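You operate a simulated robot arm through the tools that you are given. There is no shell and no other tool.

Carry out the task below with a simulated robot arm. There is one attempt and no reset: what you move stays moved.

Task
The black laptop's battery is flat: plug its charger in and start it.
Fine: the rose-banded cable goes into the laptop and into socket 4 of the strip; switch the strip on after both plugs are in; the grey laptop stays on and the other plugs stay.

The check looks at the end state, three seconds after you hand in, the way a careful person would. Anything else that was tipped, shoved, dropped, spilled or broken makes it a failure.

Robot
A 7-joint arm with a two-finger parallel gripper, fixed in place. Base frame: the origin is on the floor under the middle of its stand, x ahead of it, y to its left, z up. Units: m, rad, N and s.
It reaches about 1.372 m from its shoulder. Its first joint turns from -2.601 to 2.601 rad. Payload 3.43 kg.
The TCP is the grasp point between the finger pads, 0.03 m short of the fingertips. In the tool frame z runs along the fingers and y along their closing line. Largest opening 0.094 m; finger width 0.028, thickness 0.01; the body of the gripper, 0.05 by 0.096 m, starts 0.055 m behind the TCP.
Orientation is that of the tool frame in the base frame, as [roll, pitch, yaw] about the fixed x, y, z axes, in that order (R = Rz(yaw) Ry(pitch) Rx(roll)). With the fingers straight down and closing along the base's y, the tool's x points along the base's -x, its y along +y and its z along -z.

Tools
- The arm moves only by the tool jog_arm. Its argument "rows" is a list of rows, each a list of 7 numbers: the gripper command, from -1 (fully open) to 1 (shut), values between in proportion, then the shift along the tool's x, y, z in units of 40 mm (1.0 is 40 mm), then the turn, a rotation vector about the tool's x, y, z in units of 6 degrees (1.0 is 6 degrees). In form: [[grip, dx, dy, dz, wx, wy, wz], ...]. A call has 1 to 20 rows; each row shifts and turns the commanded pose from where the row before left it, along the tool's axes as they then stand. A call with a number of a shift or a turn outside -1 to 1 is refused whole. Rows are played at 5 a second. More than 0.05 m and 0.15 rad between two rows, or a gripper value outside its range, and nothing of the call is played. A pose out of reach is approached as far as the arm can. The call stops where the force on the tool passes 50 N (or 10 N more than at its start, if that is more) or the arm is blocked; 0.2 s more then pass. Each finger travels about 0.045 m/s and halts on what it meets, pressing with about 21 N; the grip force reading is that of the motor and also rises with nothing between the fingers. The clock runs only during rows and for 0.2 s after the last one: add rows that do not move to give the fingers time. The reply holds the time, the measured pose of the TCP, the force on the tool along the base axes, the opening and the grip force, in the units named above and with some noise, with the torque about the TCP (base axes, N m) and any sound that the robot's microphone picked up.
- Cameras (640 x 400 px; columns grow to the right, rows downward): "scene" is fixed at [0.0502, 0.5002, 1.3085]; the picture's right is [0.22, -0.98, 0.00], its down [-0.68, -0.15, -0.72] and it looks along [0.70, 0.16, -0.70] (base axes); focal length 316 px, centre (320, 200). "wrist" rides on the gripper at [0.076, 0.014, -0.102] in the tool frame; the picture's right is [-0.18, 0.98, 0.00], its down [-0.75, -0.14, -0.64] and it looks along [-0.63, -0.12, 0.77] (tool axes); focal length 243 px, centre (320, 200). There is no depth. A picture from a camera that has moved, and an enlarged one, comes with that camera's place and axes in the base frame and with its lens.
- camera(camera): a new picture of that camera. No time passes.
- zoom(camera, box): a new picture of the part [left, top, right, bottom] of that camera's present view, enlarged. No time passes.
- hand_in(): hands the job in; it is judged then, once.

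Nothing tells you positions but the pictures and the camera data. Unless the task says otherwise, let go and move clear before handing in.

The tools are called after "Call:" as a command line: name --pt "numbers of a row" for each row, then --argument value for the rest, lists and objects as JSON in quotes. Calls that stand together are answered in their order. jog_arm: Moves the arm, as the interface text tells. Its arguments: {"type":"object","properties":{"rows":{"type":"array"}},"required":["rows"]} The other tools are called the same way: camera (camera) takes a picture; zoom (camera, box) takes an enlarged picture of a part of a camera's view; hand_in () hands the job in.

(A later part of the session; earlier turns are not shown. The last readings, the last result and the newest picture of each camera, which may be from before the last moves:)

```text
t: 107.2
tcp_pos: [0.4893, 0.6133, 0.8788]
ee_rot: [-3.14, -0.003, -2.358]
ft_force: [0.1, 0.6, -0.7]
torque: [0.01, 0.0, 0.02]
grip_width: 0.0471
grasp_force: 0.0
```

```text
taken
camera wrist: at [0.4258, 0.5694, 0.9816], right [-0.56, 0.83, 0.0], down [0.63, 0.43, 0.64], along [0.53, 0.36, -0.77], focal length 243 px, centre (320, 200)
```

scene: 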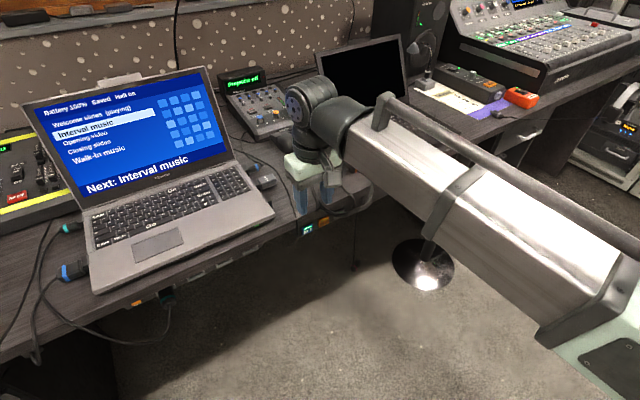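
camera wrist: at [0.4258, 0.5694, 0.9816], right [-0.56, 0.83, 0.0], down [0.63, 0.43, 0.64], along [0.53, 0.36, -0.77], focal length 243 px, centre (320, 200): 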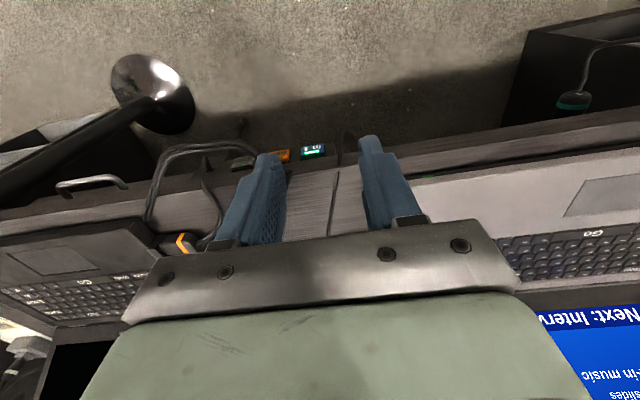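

Call:
zoom --camera "wrist" --box '[130, 80, 330, 220]'

Call:
jog_arm --pt "0.0 -0.5 -0.5 -0.5 0 0 0" --pt "0.0 -0.7 -0.7 -0.3 0 0 0" --pt "0.0 -0.7 -0.7 0 0 0 0" --pt "0.0 -0.7 -0.7 0 0 0 0" --pt "0.0 -0.7 -0.7 0 0 0 0" --pt "0.0 -0.5 -0.5 0 0 0 0"

Call:
camera --camera "wrist"

Call:
zoom --camera "wrist" --box '[180, 0, 420, 150]'

```text
2.86 times, centred on (230, 150) of wrist
camera zoom: at [0.4258, 0.5694, 0.9816], right [-0.56, 0.83, 0.0], down [0.63, 0.43, 0.64], along [0.53, 0.36, -0.77], focal length 693 px, centre (577, 343)
```

zoom: 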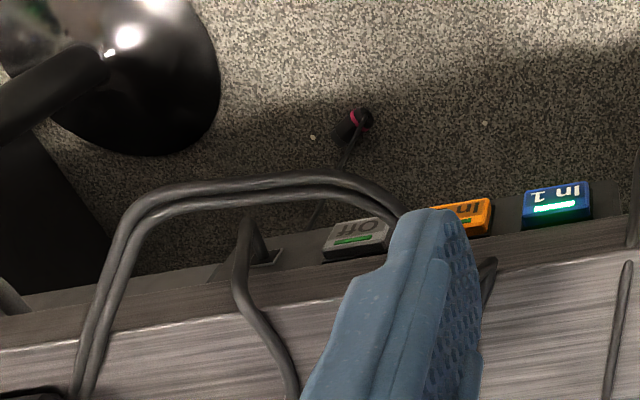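

```text
t: 108.6
tcp_pos: [0.7055, 0.6122, 0.9097]
ee_rot: [-3.14, -0.001, -2.358]
ft_force: [0.3, -0.2, -0.1]
torque: [-0.01, -0.01, -0.02]
grip_width: 0.0473
grasp_force: 0.0
```

```text
taken
camera wrist: at [0.6408, 0.5698, 1.0137], right [-0.56, 0.83, 0.0], down [0.63, 0.43, 0.64], along [0.53, 0.36, -0.77], focal length 243 px, centre (320, 200)
```

wrist: 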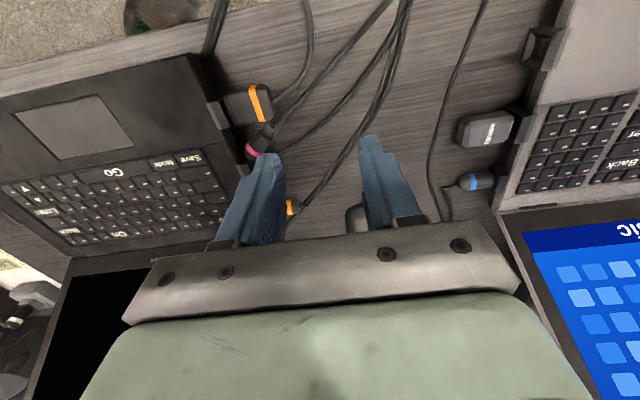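

```text
2.67 times, centred on (300, 75) of wrist
camera zoom: at [0.6408, 0.5698, 1.0137], right [-0.56, 0.83, 0.0], down [0.63, 0.43, 0.64], along [0.53, 0.36, -0.77], focal length 647 px, centre (373, 533)
```

zoom: 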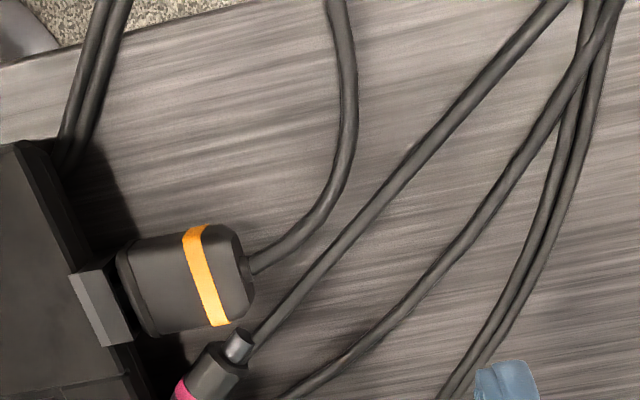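

The small plug lies on the desk wedged by the laptop's side, and the big plug's floor position is confirmed at about p 1.04, q 0.29. I'll try to reach it under the desk: first back out in front of the desk at that column, well clear of everything.

Call:
jog_arm --pt "-0.3 0.83 -0.8 0 0 0 0" --pt "-0.3 0.83 -0.8 0 0 0 0" --pt "-0.3 0.83 -0.8 0 0 0 0" --pt "-0.3 0.83 -0.8 0 0 0 0" --pt "-0.3 0.83 -0.8 0 0 0 0" --pt "-0.3 0.83 -0.8 0 0 0 0" --pt "-0.3 0.83 -0.8 0 0 0 0" --pt "-0.3 0 0 1 0 0 0" --pt "-0.3 0 0 1 0 0 0" --pt "-0.3 0 0 1 0 0 0" --pt "-0.3 0 0 1 0 0 0" --pt "-0.3 0 0 1 0 0 0" --pt "-0.3 0 0 1 0 0 0" --pt "-0.3 0 0 1 0 0 0"

Call:
camera --camera "scene"

Call:
camera --camera "wrist"

```text
t: 111.6
tcp_pos: [0.6986, 0.2895, 0.629]
ee_rot: [-3.139, -0.001, -2.356]
ft_force: [-0.3, -0.6, 0.1]
torque: [-0.02, 0.0, -0.05]
grip_width: 0.0608
grasp_force: 0.1
```

```text
taken
```

scene: 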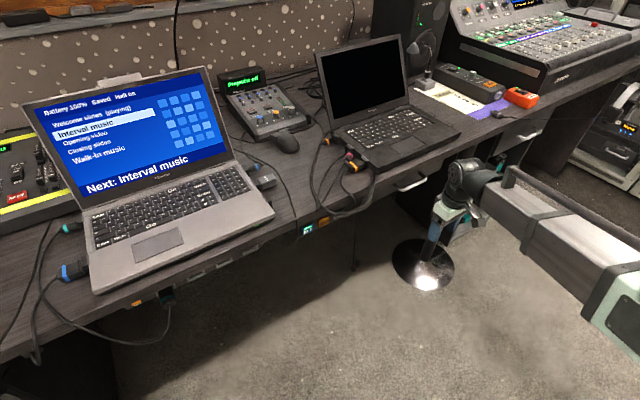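

```text
taken
camera wrist: at [0.6343, 0.2465, 0.7334], right [-0.56, 0.83, 0.0], down [0.63, 0.43, 0.64], along [0.53, 0.36, -0.77], focal length 243 px, centre (320, 200)
```

wrist: 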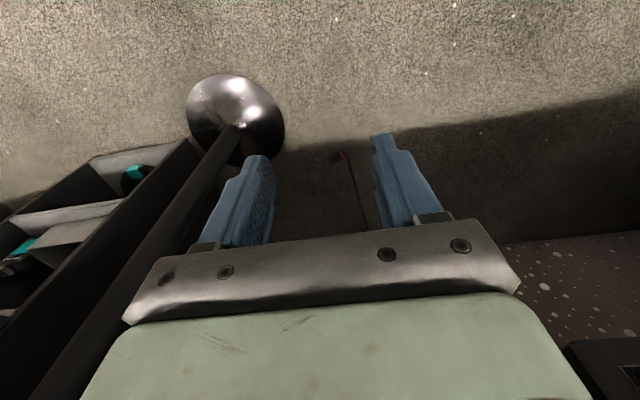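

The hand is in front of the desk and the plug is visible on the floor between the fingers. Going lower, still outside the desk.

Call:
jog_arm --pt "-0.3 0 0 1 0 0 0" --pt "-0.3 0 0 1 0 0 0" --pt "-0.3 0 0 1 0 0 0" --pt "-0.3 0 0 1 0 0 0" --pt "-0.3 0 0 1 0 0 0" --pt "-0.3 0 0 1 0 0 0" --pt "-0.3 0 0 1 0 0 0" --pt "-0.3 0 0 1 0 0 0" --pt "-0.3 0 0 1 0 0 0" --pt "-0.3 0 0 0.8 0 0 0"

Call:
camera --camera "scene"

Call:
camera --camera "wrist"

Call:
zoom --camera "wrist" --box '[250, 100, 450, 260]'

```text
t: 113.8
tcp_pos: [0.6996, 0.2883, 0.2375]
ee_rot: [-3.141, -0.001, -2.358]
ft_force: [-0.6, 0.5, 0.5]
torque: [-0.03, 0.0, 0.02]
grip_width: 0.0609
grasp_force: 0.1
```

```text
taken
```

scene: 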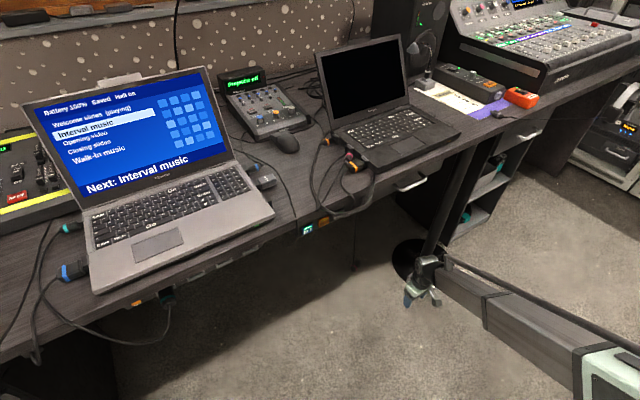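

```text
taken
camera wrist: at [0.6353, 0.2456, 0.3409], right [-0.56, 0.83, 0.0], down [0.63, 0.43, 0.64], along [0.53, 0.36, -0.77], focal length 243 px, centre (320, 200)
```

wrist: 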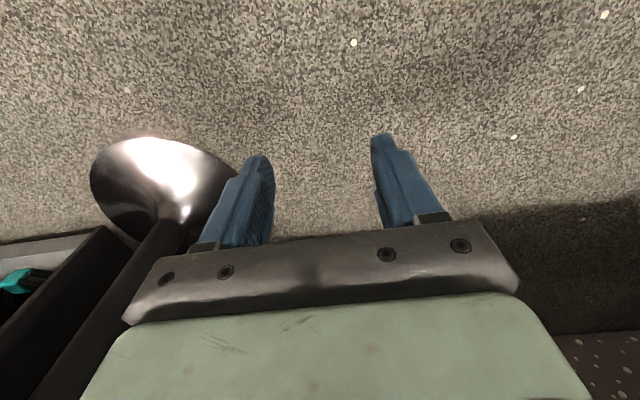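

```text
2.50 times, centred on (350, 180) of wrist
camera zoom: at [0.6353, 0.2456, 0.3409], right [-0.56, 0.83, 0.0], down [0.63, 0.43, 0.64], along [0.53, 0.36, -0.77], focal length 606 px, centre (245, 250)
```

zoom: 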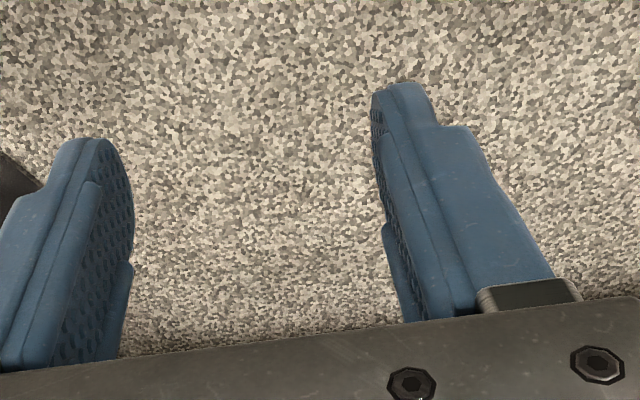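

Vertical reach near the floor is fine. I'll now go forward under the desk while lowering, watching the forearm's clearance.

Call:
jog_arm --pt "-0.3 -0.8 0 0.5 0 0 0" --pt "-0.3 -0.8 0 0.5 0 0 0" --pt "-0.3 -0.8 0 0.5 0 0 0" --pt "-0.3 -0.8 0 0.5 0 0 0" --pt "-0.3 -0.8 0 0.3 0 0 0"

Call:
camera --camera "scene"

Call:
camera --camera "wrist"

```text
t: 115.0
tcp_pos: [0.811, 0.4005, 0.1452]
ee_rot: [-3.141, 0.0, -2.357]
ft_force: [-0.7, 0.1, 0.3]
torque: [-0.01, -0.01, 0.0]
grip_width: 0.0613
grasp_force: 0.0
```

```text
taken
```

scene: 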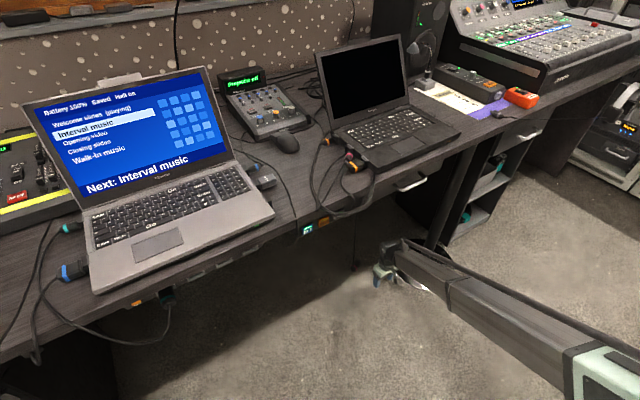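

```text
taken
camera wrist: at [0.7477, 0.3585, 0.2495], right [-0.56, 0.83, 0.0], down [0.63, 0.43, 0.64], along [0.53, 0.36, -0.77], focal length 243 px, centre (320, 200)
```

wrist: 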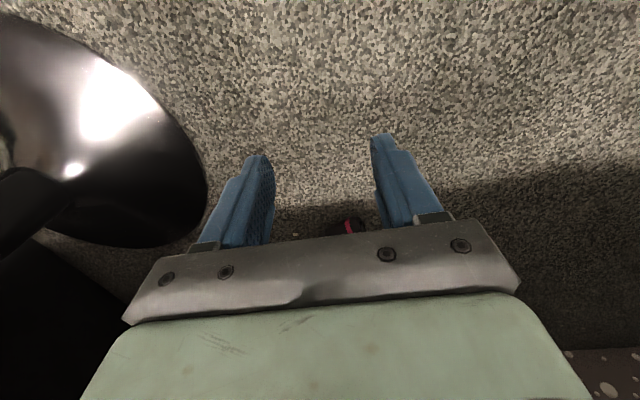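

The plug is just ahead between the fingers. A bit further in and then rotate to line up with it.

Call:
jog_arm --pt "-0.3 -0.7 0 0 0 0 0" --pt "-0.3 -0.7 0 0 0 0 0" --pt "-0.3 -0.7 0 0 0 0 0" --pt "-0.3 0 0 0 0 0 1" --pt "-0.3 0 0 0 0 0 1" --pt "-0.3 0 0 0 0 0 1" --pt "-0.3 0 0 0 0 0 1" --pt "-0.3 0 0 0 0 0 1" --pt "-0.3 0 0 0 0 0 1" --pt "-0.3 0 0 0 0 0 1" --pt "-0.3 0 0 0 0 0 1" --pt "-0.3 0 0 0 0 0 1" --pt "-0.3 0 0 0 0 0 1" --pt "-0.3 0 0 0 0 0 1" --pt "-0.3 0 0 0 0 0 1"

Call:
camera --camera "scene"

Call:
camera --camera "wrist"

```text
t: 118.2
tcp_pos: [0.8724, 0.4613, 0.147]
ee_rot: [-3.141, 0.003, 2.666]
ft_force: [0.0, 1.0, -0.1]
torque: [0.0, 0.01, 0.01]
grip_width: 0.0608
grasp_force: 0.0
```

```text
taken
```

scene: 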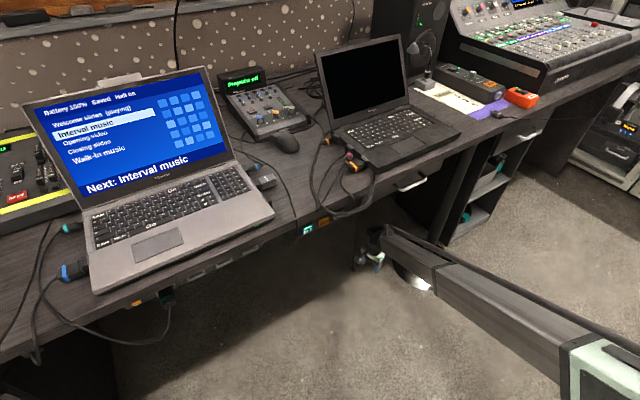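

```text
taken
camera wrist: at [0.8109, 0.5087, 0.2501], right [0.61, 0.79, 0.0], down [0.6, -0.47, 0.64], along [0.51, -0.39, -0.77], focal length 243 px, centre (320, 200)
```

wrist: 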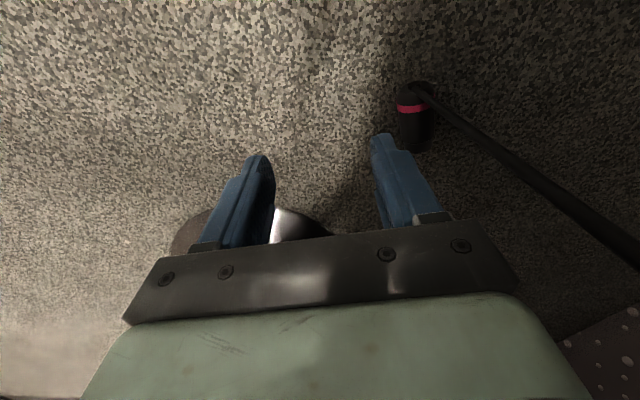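

The plug is visible just to the right. I'll turn 9° more to match its heading and move over it.

Call:
jog_arm --pt "-0.3 0 0 0 0 0 -0.75" --pt "-0.3 0 0 0 0 0 -0.75" --pt "-0.3 -0.33 0.66 0.3 0 0 0" --pt "-0.3 -0.33 0.66 0.3 0 0 0" --pt "-0.3 -0.33 0.66 0.3 0 0 0" --pt "-0.3 0 0 0 0 0 0"

Call:
camera --camera "wrist"

Call:
zoom --camera "wrist" --box '[220, 60, 420, 240]'

Call:
zoom --camera "scene" --box '[300, 190, 480, 310]'

```text
t: 119.6
tcp_pos: [0.8901, 0.4903, 0.1443]
ee_rot: [-3.14, 0.002, 2.825]
ft_force: [-0.5, -0.1, -0.6]
torque: [0.01, 0.01, 0.02]
grip_width: 0.0611
grasp_force: 0.0
out of reach, approached as far as the arm can: row 3, 4, 5
```

```text
taken
camera wrist: at [0.8214, 0.5287, 0.2477], right [0.48, 0.88, 0.0], down [0.67, -0.37, 0.64], along [0.56, -0.31, -0.77], focal length 243 px, centre (320, 200)
```

wrist: 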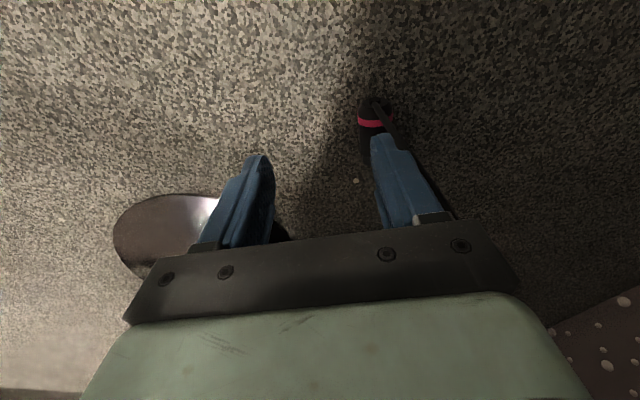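

```text
2.22 times, centred on (320, 150) of wrist
camera zoom: at [0.8214, 0.5287, 0.2477], right [0.48, 0.88, 0.0], down [0.67, -0.37, 0.64], along [0.56, -0.31, -0.77], focal length 539 px, centre (320, 311)
```

zoom: 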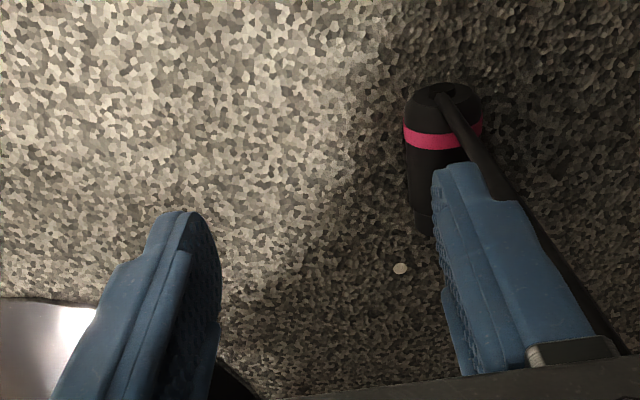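

```text
3.33 times, centred on (390, 250) of scene
camera zoom: at [0.0502, 0.5002, 1.3085], right [0.22, -0.98, 0.0], down [-0.68, -0.15, -0.72], along [0.7, 0.16, -0.7], focal length 1052 px, centre (87, 33)
```

zoom: 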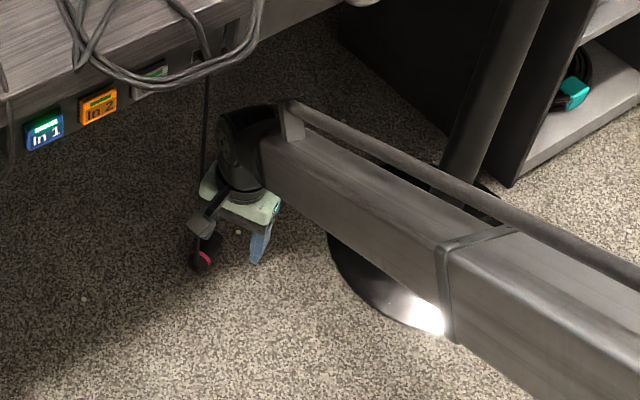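

A vertical grip can't quite reach the plug under the desk. I'll tilt the hand outward to see how much reach that gains, staying above the floor.

Call:
jog_arm --pt "-0.3 0 0 0 -0.736 -0.677 0" --pt "-0.3 0 0 0 -0.736 -0.677 0" --pt "-0.3 0 0 0 -0.736 -0.677 0" --pt "-0.3 0 0 0 -0.736 -0.677 0" --pt "-0.3 0 0 0 -0.736 -0.677 0" --pt "-0.3 0 0 0 0 0 0"

Call:
camera --camera "wrist"

Call:
camera --camera "scene"

```text
t: 121.0
tcp_pos: [0.8889, 0.4908, 0.1442]
ee_rot: [2.738, 0.348, 2.756]
ft_force: [0.8, -0.5, -0.4]
torque: [-0.02, 0.0, -0.01]
grip_width: 0.0612
grasp_force: 0.1
```

```text
taken
camera wrist: at [0.7813, 0.5069, 0.2131], right [0.38, 0.82, 0.42], down [0.34, -0.55, 0.76], along [0.86, -0.14, -0.49], focal length 243 px, centre (320, 200)
```

wrist: 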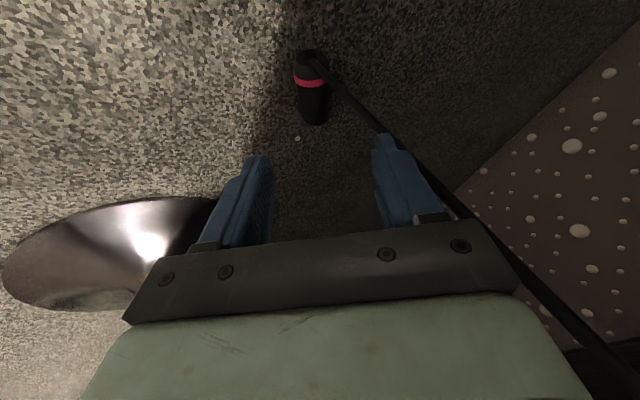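

```text
taken
```

scene: 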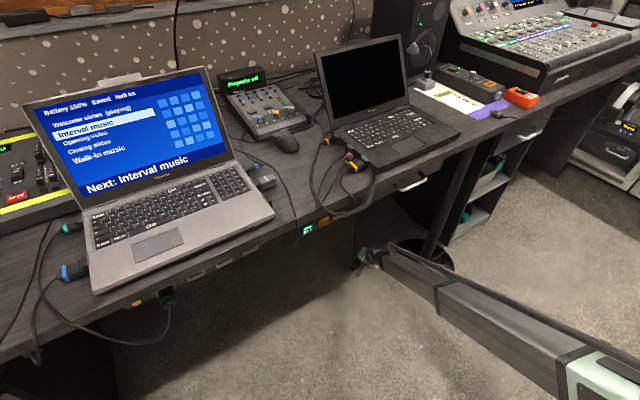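

Tilting gives some extra reach. I'll use a moderate 20° tilt, turn to the plug's heading (about -24°), and see whether I can get over it.

Call:
jog_arm --pt "-0.3 0 0 0 0.613 0.564 0" --pt "-0.3 0 0 0 0.613 0.564 0" --pt "-0.3 0 0 0 0 0 0.9" --pt "-0.3 0 0 0 0 0 0"

```text
t: 122.0
tcp_pos: [0.8882, 0.4898, 0.145]
ee_rot: [2.858, 0.21, 2.702]
ft_force: [-0.5, 0.1, -0.3]
torque: [-0.01, -0.01, 0.03]
grip_width: 0.061
grasp_force: 0.1
```

Call:
jog_arm --pt "-0.1 0.05 0.2 0.6 0 0 0" --pt "-0.1 0.05 0.21 0.6 0 0 0" --pt "-0.1 0 0 0.4 0 0 0" --pt "-0.1 0 0 0 0 0 0"

Call:
camera --camera "wrist"

Call:
zoom --camera "wrist" --box '[220, 60, 420, 240]'

```text
t: 123.0
tcp_pos: [0.9034, 0.5136, 0.0942]
ee_rot: [2.859, 0.211, 2.701]
ft_force: [0.3, -0.5, 0.2]
torque: [0.01, -0.02, 0.01]
grip_width: 0.0518
grasp_force: 0.1
out of reach, approached as far as the arm can: row 3
```

```text
taken
camera wrist: at [0.8102, 0.5418, 0.1796], right [0.51, 0.8, 0.31], down [0.42, -0.55, 0.72], along [0.75, -0.24, -0.62], focal length 243 px, centre (320, 200)
```

wrist: 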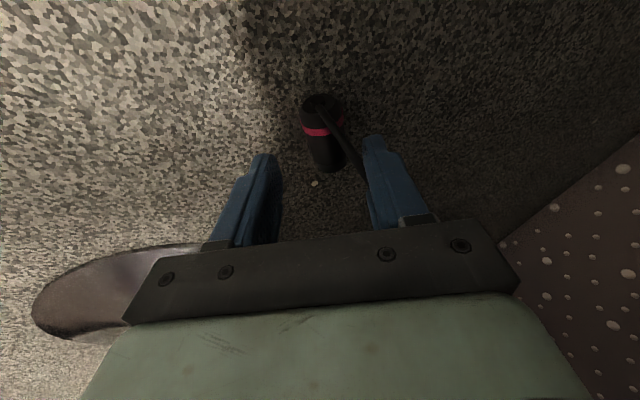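

```text
2.22 times, centred on (320, 150) of wrist
camera zoom: at [0.8102, 0.5418, 0.1796], right [0.51, 0.8, 0.31], down [0.42, -0.55, 0.72], along [0.75, -0.24, -0.62], focal length 539 px, centre (320, 311)
```

zoom: 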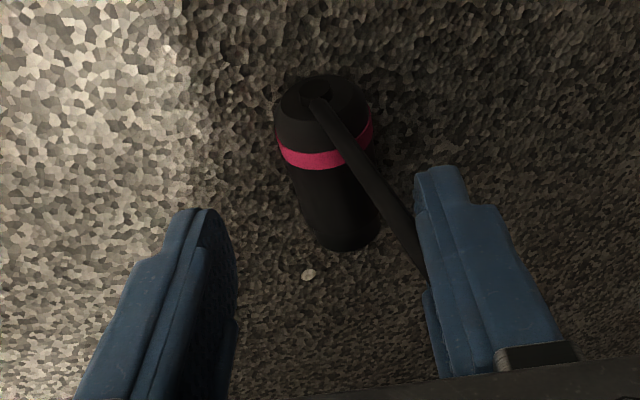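

Even tilted, the plug lies just beyond the arm's reach (the arm tops out about 3 cm short). I'll withdraw the way I came and pull it closer using the small plug on the desk end of the cable.

Call:
jog_arm --pt "-0.1 0 0 -0.8 0 0 0" --pt "-0.1 0 0 -0.8 0 0 0" --pt "-0.1 0 0 0 0.66 0.5 0" --pt "-0.1 0 0 0 0.66 0.5 0" --pt "-0.1 0 0 0 0.66 0.5 0" --pt "-0.1 0 0 0 0.66 0.5 0" --pt "-0.1 0 0 0 0 0 0"

Call:
jog_arm --pt "-0.1 0 0 0 0 0 -0.98" --pt "-0.1 0 0 0 0 0 -0.98" --pt "-0.1 0 0 0 0 0 -0.98" --pt "-0.1 0 0 0 0 0 -0.98" --pt "-0.1 0 0 0 0 0 -0.98" --pt "-0.1 0 0 0 0 0 -0.98" --pt "-0.1 0 0 0 0 0 -0.98" --pt "-0.1 0 0 0 0 0 -0.98" --pt "-0.1 0 0 0 0 0 -0.98" --pt "-0.1 0 0 0 0 0 -0.98" --pt "-0.1 0 0 0 0 0 -0.98" --pt "-0.1 0 0 0 0 0 -0.98"

Call:
camera --camera "wrist"

Call:
camera --camera "scene"

```text
t: 124.6
tcp_pos: [0.8839, 0.5018, 0.1554]
ee_rot: [-3.141, 0.005, 2.731]
ft_force: [-0.2, 1.0, -0.5]
torque: [0.01, -0.03, 0.0]
grip_width: 0.0516
grasp_force: 0.1
```

```text
t: 127.2
tcp_pos: [0.8832, 0.5029, 0.1553]
ee_rot: [-3.138, 0.001, -2.319]
ft_force: [0.8, -0.6, 0.5]
torque: [0.03, -0.02, -0.04]
grip_width: 0.0517
grasp_force: 0.1
```

```text
taken
camera wrist: at [0.8214, 0.4578, 0.2576], right [-0.6, 0.8, 0.0], down [0.61, 0.46, 0.64], along [0.52, 0.38, -0.76], focal length 243 px, centre (320, 200)
```

wrist: 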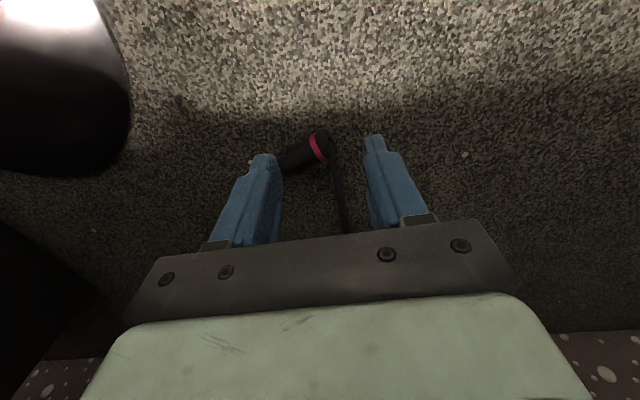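

```text
taken
```

scene: 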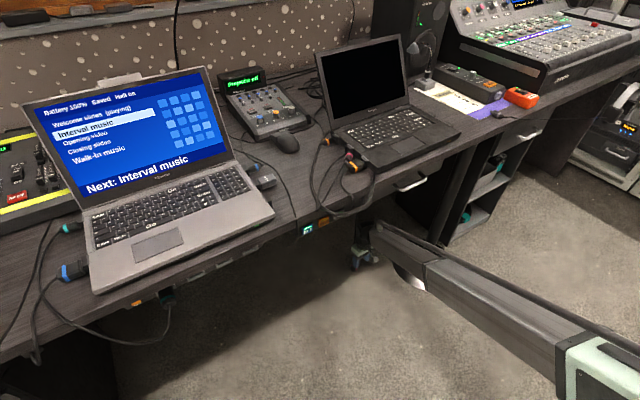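

Call:
jog_arm --pt "-0.1 1 0 0 0 0 0" --pt "-0.1 1 0 0 0 0 0" --pt "-0.1 1 0 0 0 0 0" --pt "-0.1 1 0 0 0 0 0" --pt "-0.1 1 0 0 0 0 0" --pt "-0.1 1 0 0 0 0 0" --pt "-0.1 1 0 0 0 0 0" --pt "-0.1 0 0 -1 0 0 -0.35" --pt "-0.1 0 0 -1 0 0 0" --pt "-0.1 0 0 -1 0 0 0" --pt "-0.1 0 0 -1 0 0 0" --pt "-0.1 0 0 -1 0 0 0" --pt "-0.1 0 0 -1 0 0 0" --pt "-0.1 0 0 -1 0 0 0" --pt "-0.1 0 0 -1 0 0 0" --pt "-0.1 0 0 -1 0 0 0" --pt "-0.1 0 0 -1 0 0 0"

Call:
jog_arm --pt "-0.1 0 0 -1 0 0 0" --pt "-0.1 0 0 -1 0 0 0" --pt "-0.1 0 0 -1 0 0 0" --pt "-0.1 0 0 -1 0 0 0" --pt "-0.1 0 0 -1 0 0 0" --pt "-0.1 0 0 -1 0 0 0" --pt "-0.1 0 0 -1 0 0 0" --pt "-0.1 0 0 -1 0 0 0" --pt "-0.1 0 0 -1 0 0 0" --pt "-0.1 0 0 -1 0 0 0" --pt "-0.1 -0.8 0.5 0 0 0 0" --pt "-0.1 -0.8 0.5 0 0 0 0" --pt "-0.1 -0.8 0.5 0 0 0 0" --pt "-0.1 -0.8 0.5 0 0 0 0" --pt "-0.1 -0.8 0.5 0 0 0 0" --pt "-0.1 -0.8 0.5 0 0 0 0" --pt "-0.1 -0.8 0.5 0 0 0 0"

Call:
camera --camera "wrist"

Call:
zoom --camera "wrist" --box '[200, 0, 440, 180]'

```text
t: 130.8
tcp_pos: [0.6916, 0.2996, 0.554]
ee_rot: [-3.139, 0.002, -2.282]
ft_force: [0.1, -0.6, 1.4]
torque: [-0.01, 0.03, 0.01]
grip_width: 0.0516
grasp_force: 0.0
```

```text
t: 134.4
tcp_pos: [0.7312, 0.559, 0.9557]
ee_rot: [-3.138, 0.002, -2.281]
ft_force: [0.9, 0.2, -0.1]
torque: [0.0, -0.01, -0.03]
grip_width: 0.0516
grasp_force: 0.0
```

```text
taken
camera wrist: at [0.6703, 0.5121, 1.0575], right [-0.62, 0.78, 0.0], down [0.6, 0.48, 0.64], along [0.5, 0.4, -0.77], focal length 243 px, centre (320, 200)
```

wrist: 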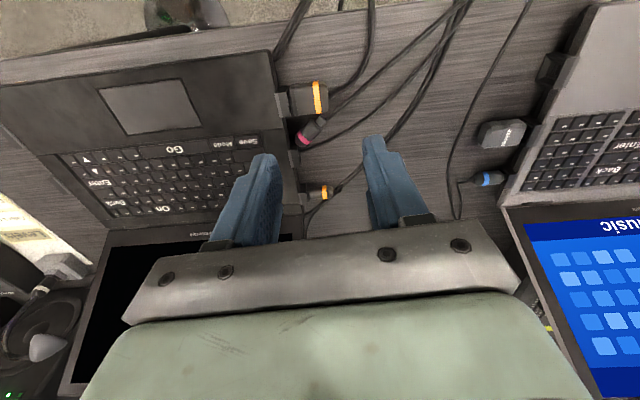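

```text
2.22 times, centred on (320, 90) of wrist
camera zoom: at [0.6703, 0.5121, 1.0575], right [-0.62, 0.78, 0.0], down [0.6, 0.48, 0.64], along [0.5, 0.4, -0.77], focal length 539 px, centre (320, 444)
```

zoom: 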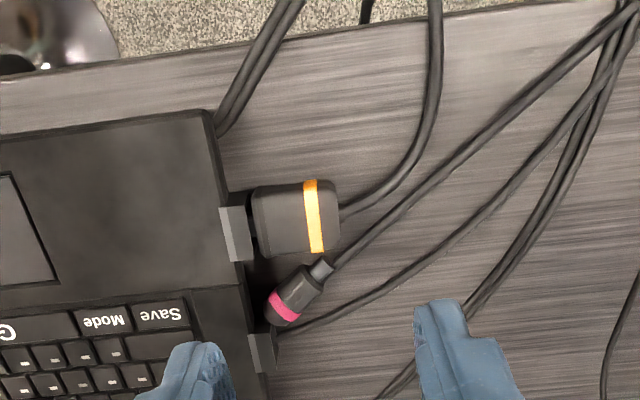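

The small plug lies at about 45° between the orange plug and the empty port, tip toward me. I'll turn the gripper to match its axis and hover above it.

Call:
jog_arm --pt "-0.1 0 0 0 0 0 0.968" --pt "-0.1 0 0 0 0 0 0.968" --pt "-0.1 0 0 0 0 0 0.968" --pt "-0.1 0 0 0 0 0 0.968" --pt "-0.1 0 0 0 0 0 0.968" --pt "-0.1 0 0 0 0 0 0.968" --pt "-0.1 0 0 0 0 0 0.968" --pt "-0.1 0 0 0 0 0 0.968" --pt "-0.1 0 0 0 0 0 0.968" --pt "-0.1 0 0 0 0 0 0"

Call:
camera --camera "wrist"

Call:
zoom --camera "wrist" --box '[260, 60, 460, 220]'

```text
t: 136.6
tcp_pos: [0.7294, 0.5587, 0.9529]
ee_rot: [3.14, 0.004, 3.087]
ft_force: [-0.7, -0.2, -0.7]
torque: [0.01, 0.01, -0.03]
grip_width: 0.0517
grasp_force: 0.0
```

```text
taken
camera wrist: at [0.655, 0.5784, 1.0569], right [0.24, 0.97, 0.0], down [0.74, -0.18, 0.64], along [0.63, -0.15, -0.76], focal length 243 px, centre (320, 200)
```

wrist: 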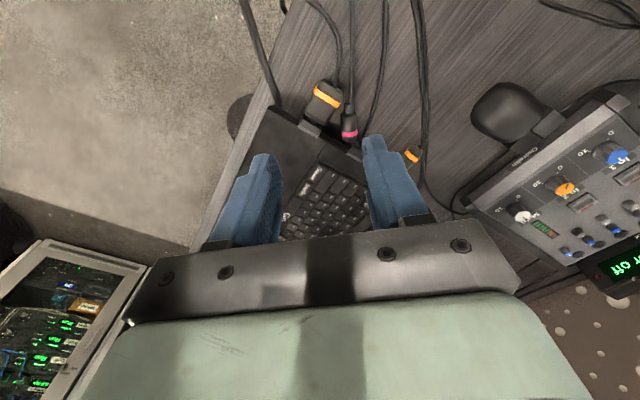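

```text
2.50 times, centred on (360, 140) of wrist
camera zoom: at [0.655, 0.5784, 1.0569], right [0.24, 0.97, 0.0], down [0.74, -0.18, 0.64], along [0.63, -0.15, -0.76], focal length 606 px, centre (220, 350)
```

zoom: 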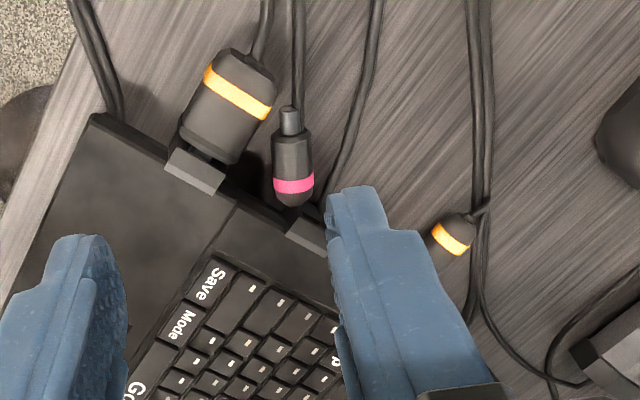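

I'll position directly over the plug, biased slightly away from the orange one, and come down to z 0.85 for a precise look.

Call:
jog_arm --pt "0.28 -0.5 0.2 0.3 0 0 0" --pt "0.28 -0.5 0.2 0.5 0 0 0" --pt "0.28 -0.43 0.24 0.8 0 0 0" --pt "0.28 0 0 0.9 0 0 0.5" --pt "0.28 0 0 0 0 0 0"

Call:
camera --camera "wrist"

Call:
zoom --camera "wrist" --box '[240, 70, 400, 230]'

```text
t: 137.8
tcp_pos: [0.7894, 0.5817, 0.8543]
ee_rot: [-3.141, 0.004, 3.035]
ft_force: [0.2, -0.7, 0.9]
torque: [-0.01, 0.01, -0.02]
grip_width: 0.0338
grasp_force: 0.0
```

```text
taken
camera wrist: at [0.7153, 0.6046, 0.9567], right [0.29, 0.96, 0.0], down [0.73, -0.22, 0.65], along [0.62, -0.18, -0.76], focal length 243 px, centre (320, 200)
```

wrist: 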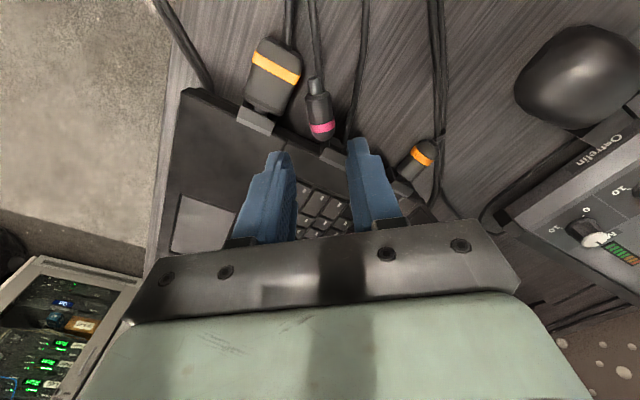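

```text
2.50 times, centred on (320, 150) of wrist
camera zoom: at [0.7153, 0.6046, 0.9567], right [0.29, 0.96, 0.0], down [0.73, -0.22, 0.65], along [0.62, -0.18, -0.76], focal length 606 px, centre (320, 325)
```

zoom: 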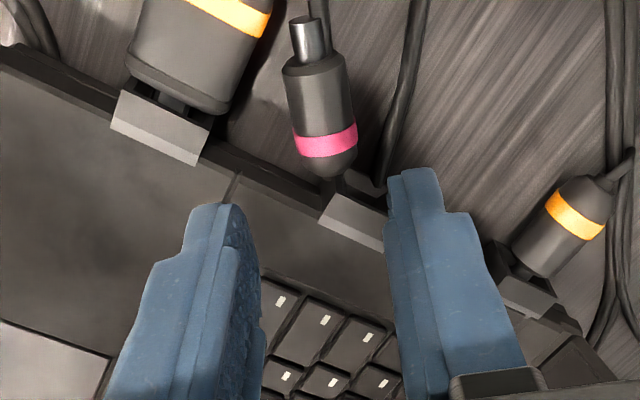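

The gap beside the orange plug only just fits a finger, so I'll come down with that finger grazing the plug's upper side so it rolls the plug a couple of millimetres away from the orange one. First the sideways correction and descent to just above.

Call:
jog_arm --pt "0.28 0.14 0.24 0.2 0 0 0" --pt "0.28 0 0 0.5 0 0 0" --pt "0.28 0 0 0.5 0 0 0" --pt "0.28 0 0 0 0 0 0"

Call:
zoom --camera "wrist" --box '[240, 70, 400, 230]'

Call:
zoom --camera "scene" --box '[330, 120, 390, 180]'

```text
t: 138.8
tcp_pos: [0.7844, 0.5915, 0.8051]
ee_rot: [3.141, 0.005, 3.036]
ft_force: [0.5, -0.8, 0.4]
torque: [0.0, -0.02, -0.01]
grip_width: 0.034
grasp_force: 0.0
```

```text
2.50 times, centred on (320, 150) of wrist
camera zoom: at [0.7107, 0.6152, 0.9094], right [0.29, 0.96, 0.0], down [0.73, -0.22, 0.64], along [0.62, -0.18, -0.76], focal length 606 px, centre (320, 325)
```

zoom: 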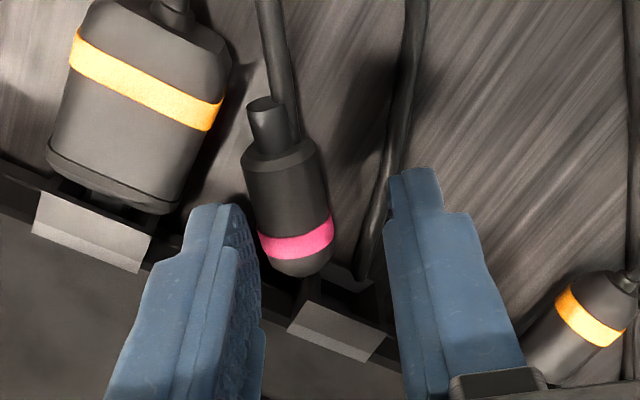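

```text
6.67 times, centred on (360, 150) of scene
camera zoom: at [0.0502, 0.5002, 1.3085], right [0.22, -0.98, 0.0], down [-0.68, -0.15, -0.72], along [0.7, 0.16, -0.7], focal length 2105 px, centre (53, 533)
```

zoom: 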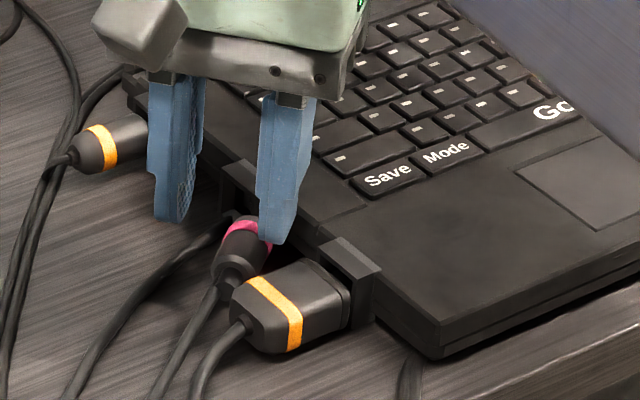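

The left finger is over the sliver between the orange and rose plugs. Descending in small steps with the force watched.

Call:
jog_arm --pt "0.28 0 0 0.08 0 0 0" --pt "0.28 0 0 0.08 0 0 0" --pt "0.28 0 0 0 0 0 0"

Call:
zoom --camera "wrist" --box '[240, 70, 400, 230]'

```text
t: 139.6
tcp_pos: [0.7844, 0.5916, 0.8001]
ee_rot: [-3.14, 0.003, 3.035]
ft_force: [0.7, -1.8, 1.2]
torque: [-0.03, -0.01, -0.03]
grip_width: 0.0342
grasp_force: 0.1
```

```text
2.50 times, centred on (320, 150) of wrist
camera zoom: at [0.7106, 0.615, 0.9029], right [0.29, 0.96, 0.0], down [0.73, -0.22, 0.65], along [0.62, -0.18, -0.76], focal length 606 px, centre (320, 325)
```

zoom: 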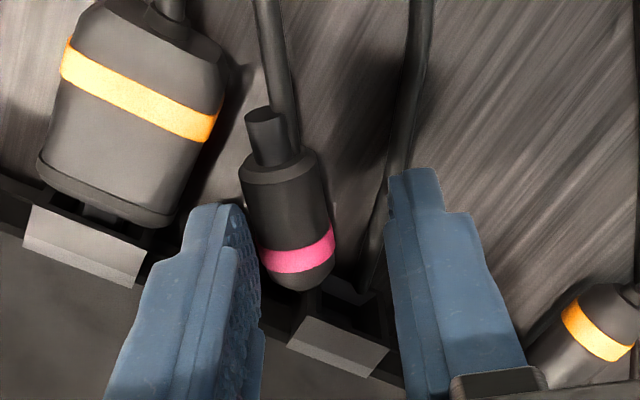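

Call:
jog_arm --pt "0.28 0 0 0.08 0 0 0" --pt "0.28 0 0 0.08 0 0 0" --pt "0.28 0 0 0 0 0 0"

Call:
zoom --camera "wrist" --box '[240, 70, 400, 230]'

Call:
zoom --camera "scene" --box '[330, 120, 390, 180]'

```text
t: 140.4
tcp_pos: [0.7844, 0.59, 0.7932]
ee_rot: [3.138, 0.004, 3.036]
ft_force: [0.4, -0.2, -0.1]
torque: [-0.05, 0.0, 0.01]
grip_width: 0.0342
grasp_force: 0.1
```

```text
2.50 times, centred on (320, 150) of wrist
camera zoom: at [0.7104, 0.6146, 0.896], right [0.29, 0.96, 0.0], down [0.73, -0.22, 0.64], along [0.62, -0.18, -0.76], focal length 606 px, centre (320, 325)
```

zoom: 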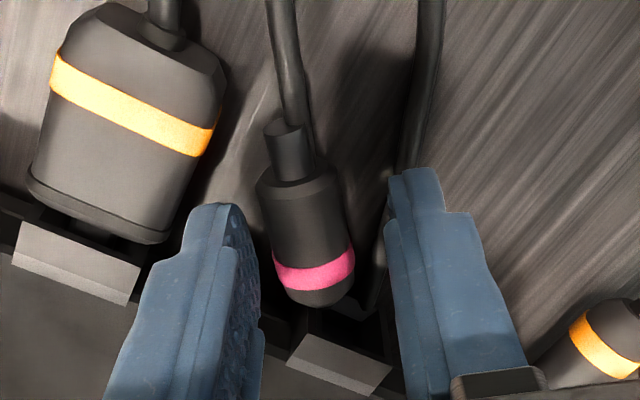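

```text
6.67 times, centred on (360, 150) of scene
camera zoom: at [0.0502, 0.5002, 1.3085], right [0.22, -0.98, 0.0], down [-0.68, -0.15, -0.72], along [0.7, 0.16, -0.7], focal length 2105 px, centre (53, 533)
```

zoom: 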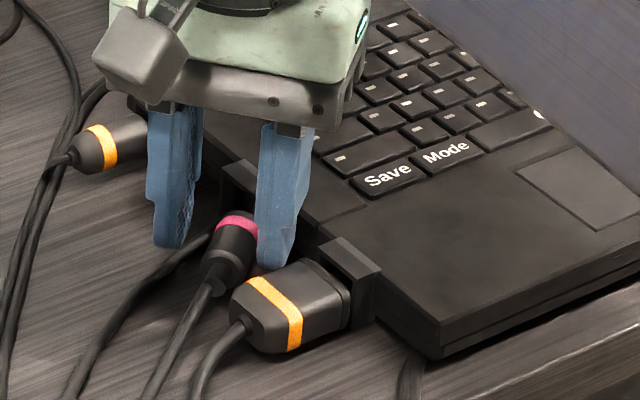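

It worked: the plug rolled into the middle and the orange one is untouched. Down the last 7 mm and close.

Call:
jog_arm --pt "0.28 0 0 0.1 0 0 0" --pt "0.28 0 0 0.08 0 0 0" --pt "1 0 0 0 0 0 0" --pt "1 0 0 0 0 0 0" --pt "1 0 0 0 0 0 0" --pt "1 0 0 0 0 0 0"

Call:
zoom --camera "wrist" --box '[240, 70, 400, 230]'

Call:
zoom --camera "scene" --box '[330, 120, 390, 180]'

```text
t: 141.8
tcp_pos: [0.7851, 0.5916, 0.7863]
ee_rot: [-3.141, 0.004, 3.035]
ft_force: [-1.2, -0.1, -0.6]
torque: [0.02, 0.09, -0.01]
grip_width: 0.0231
grasp_force: 21.5
```

```text
2.50 times, centred on (320, 150) of wrist
camera zoom: at [0.7109, 0.6148, 0.8892], right [0.29, 0.96, 0.0], down [0.73, -0.22, 0.64], along [0.62, -0.18, -0.76], focal length 606 px, centre (320, 325)
```

zoom: 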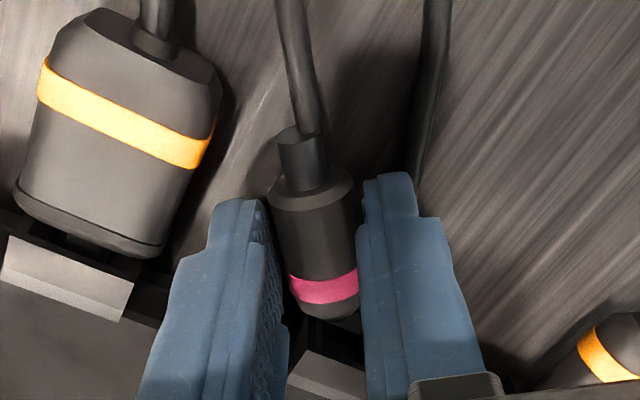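

```text
6.67 times, centred on (360, 150) of scene
camera zoom: at [0.0502, 0.5002, 1.3085], right [0.22, -0.98, 0.0], down [-0.68, -0.15, -0.72], along [0.7, 0.16, -0.7], focal length 2105 px, centre (53, 533)
```

zoom: 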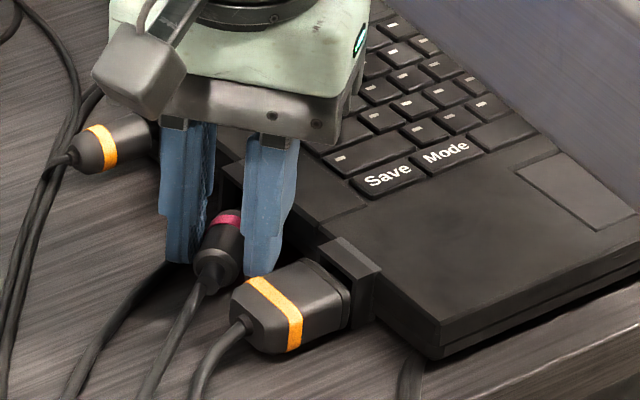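

Gripped. I'll lift it clear and see how the cable and the big plug respond.

Call:
jog_arm --pt "1 0 0 -0.4 0 0 0" --pt "1 0 0 -0.6 0 0 0" --pt "1 0 0 -0.8 0 0 0" --pt "1 0 0 0 0 0 0"

Call:
camera --camera "scene"

Call:
zoom --camera "scene" --box '[290, 110, 400, 220]'

Call:
camera --camera "wrist"

```text
t: 142.8
tcp_pos: [0.7843, 0.5908, 0.86]
ee_rot: [3.141, 0.003, 3.034]
ft_force: [0.1, 0.2, -0.6]
torque: [0.0, 0.02, -0.01]
grip_width: 0.0226
grasp_force: 21.0
```

```text
taken
```

scene: 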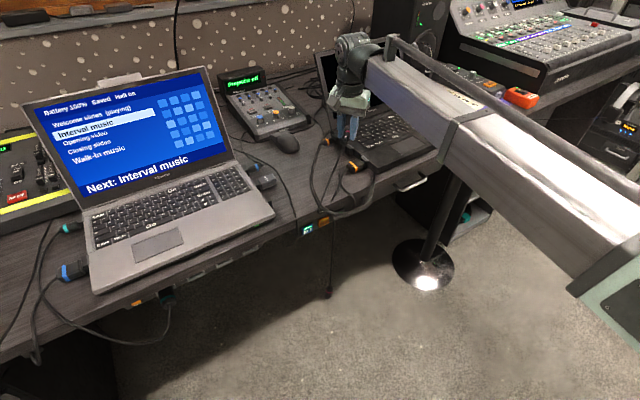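

```text
3.64 times, centred on (345, 165) of scene
camera zoom: at [0.0502, 0.5002, 1.3085], right [0.22, -0.98, 0.0], down [-0.68, -0.15, -0.72], along [0.7, 0.16, -0.7], focal length 1148 px, centre (229, 327)
```

zoom: 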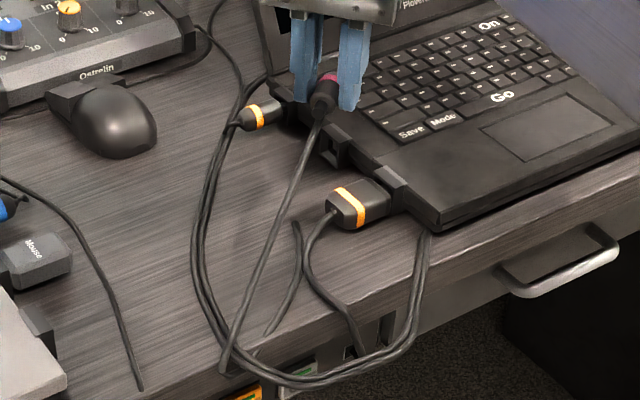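

```text
taken
camera wrist: at [0.7103, 0.6149, 0.9615], right [0.29, 0.96, 0.0], down [0.73, -0.22, 0.64], along [0.62, -0.18, -0.76], focal length 243 px, centre (320, 200)
```

wrist: 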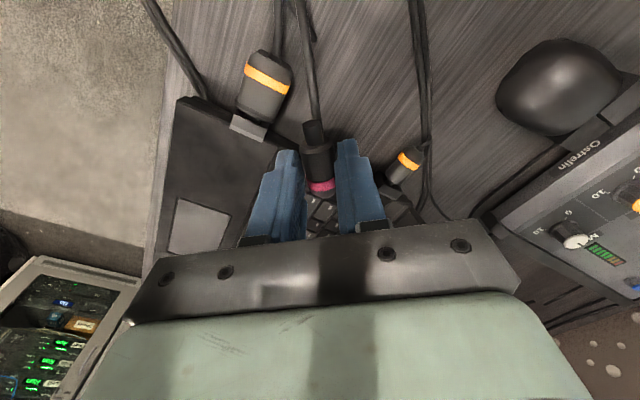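

Call:
zoom --camera "scene" --box '[270, 220, 390, 330]'

Call:
jog_arm --pt "1 0 0 0 0 0 0" --pt "1 0 0 0 0 0 0" --pt "1 0 0 0 0 0 0"

Call:
zoom --camera "scene" --box '[270, 220, 390, 330]'

```text
3.64 times, centred on (330, 275) of scene
camera zoom: at [0.0502, 0.5002, 1.3085], right [0.22, -0.98, 0.0], down [-0.68, -0.15, -0.72], along [0.7, 0.16, -0.7], focal length 1148 px, centre (284, -73)
```

zoom: 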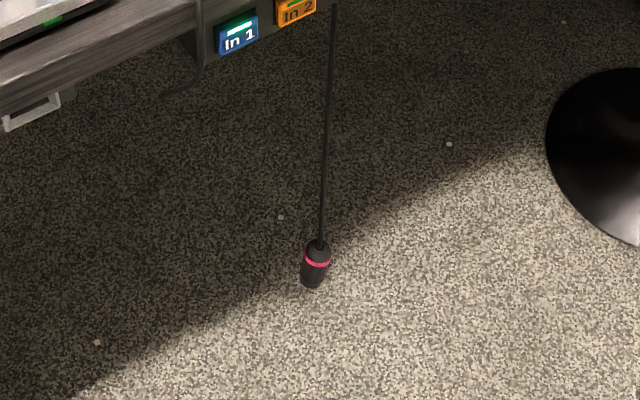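

```text
t: 143.6
tcp_pos: [0.7844, 0.5911, 0.8595]
ee_rot: [-3.14, 0.002, 3.036]
ft_force: [-0.1, 0.2, -1.7]
torque: [0.01, 0.0, -0.03]
grip_width: 0.0231
grasp_force: 20.4
```

```text
3.64 times, centred on (330, 275) of scene
camera zoom: at [0.0502, 0.5002, 1.3085], right [0.22, -0.98, 0.0], down [-0.68, -0.15, -0.72], along [0.7, 0.16, -0.7], focal length 1148 px, centre (284, -73)
```

zoom: 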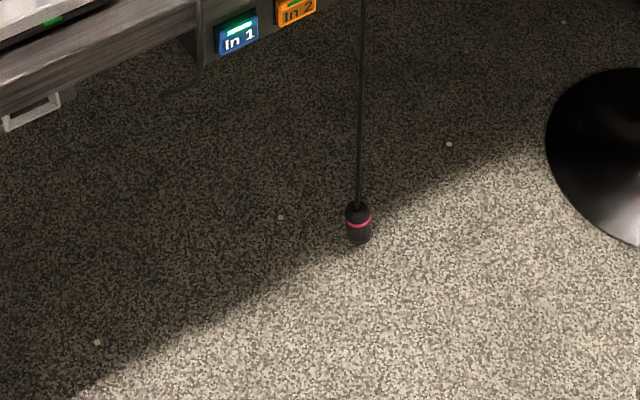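

The lift pulled the big plug off the floor; it now hangs on the cable right below the small plug, swinging gently. I'll carry it slowly out in front of the desk so I can lay it on the open floor within reach.

Call:
jog_arm --pt "1 0 0 -0.3 0 0 0" --pt "1 0.3 -0.1 -0.3 0 0 0" --pt "1 0.46 -0.153 0 0 0 0" --pt "1 0.46 -0.153 0 0 0 0" --pt "1 0.46 -0.153 0 0 0 0" --pt "1 0.46 -0.153 0 0 0 0" --pt "1 0.46 -0.153 0 0 0 0" --pt "1 0.46 -0.153 0 0 0 0" --pt "1 0.46 -0.153 0 0 0 0" --pt "1 0.46 -0.153 0 0 0 0" --pt "1 0.46 -0.153 0 0 0 0" --pt "1 0.46 -0.153 0 0 0 0" --pt "1 0.46 -0.153 0 0 0 0" --pt "1 0.46 -0.153 0 0 0 0" --pt "1 0.46 -0.153 0 0 0 0" --pt "1 0.46 -0.153 0 0 0 0" --pt "1 0.46 -0.153 0 0 0 0" --pt "1 0.46 -0.153 0 0 0 0" --pt "1 0.3 -0.1 0 0 0 0"

Call:
camera --camera "scene"

Call:
camera --camera "wrist"

```text
t: 147.6
tcp_pos: [0.4563, 0.5208, 0.8816]
ee_rot: [-3.141, 0.003, 3.034]
ft_force: [0.3, -0.2, -1.9]
torque: [0.0, 0.05, -0.01]
grip_width: 0.0228
grasp_force: 20.9
```

```text
taken
```

scene: 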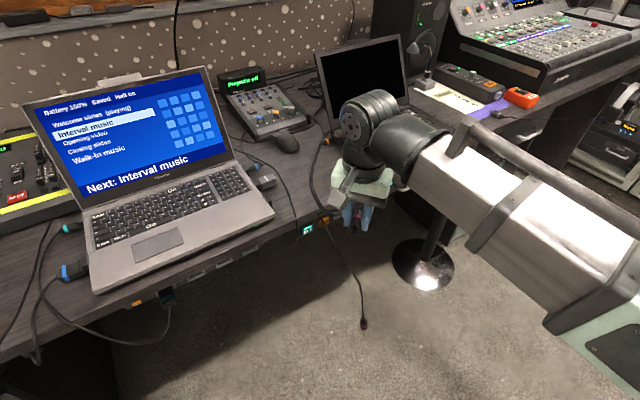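

```text
taken
camera wrist: at [0.3816, 0.5442, 0.9843], right [0.29, 0.96, 0.0], down [0.73, -0.22, 0.64], along [0.62, -0.19, -0.76], focal length 243 px, centre (320, 200)
```

wrist: 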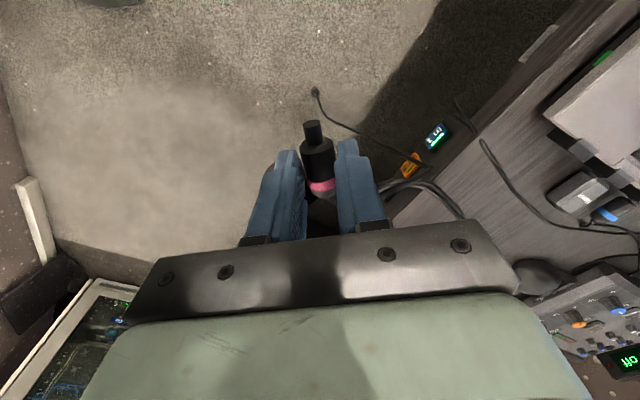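

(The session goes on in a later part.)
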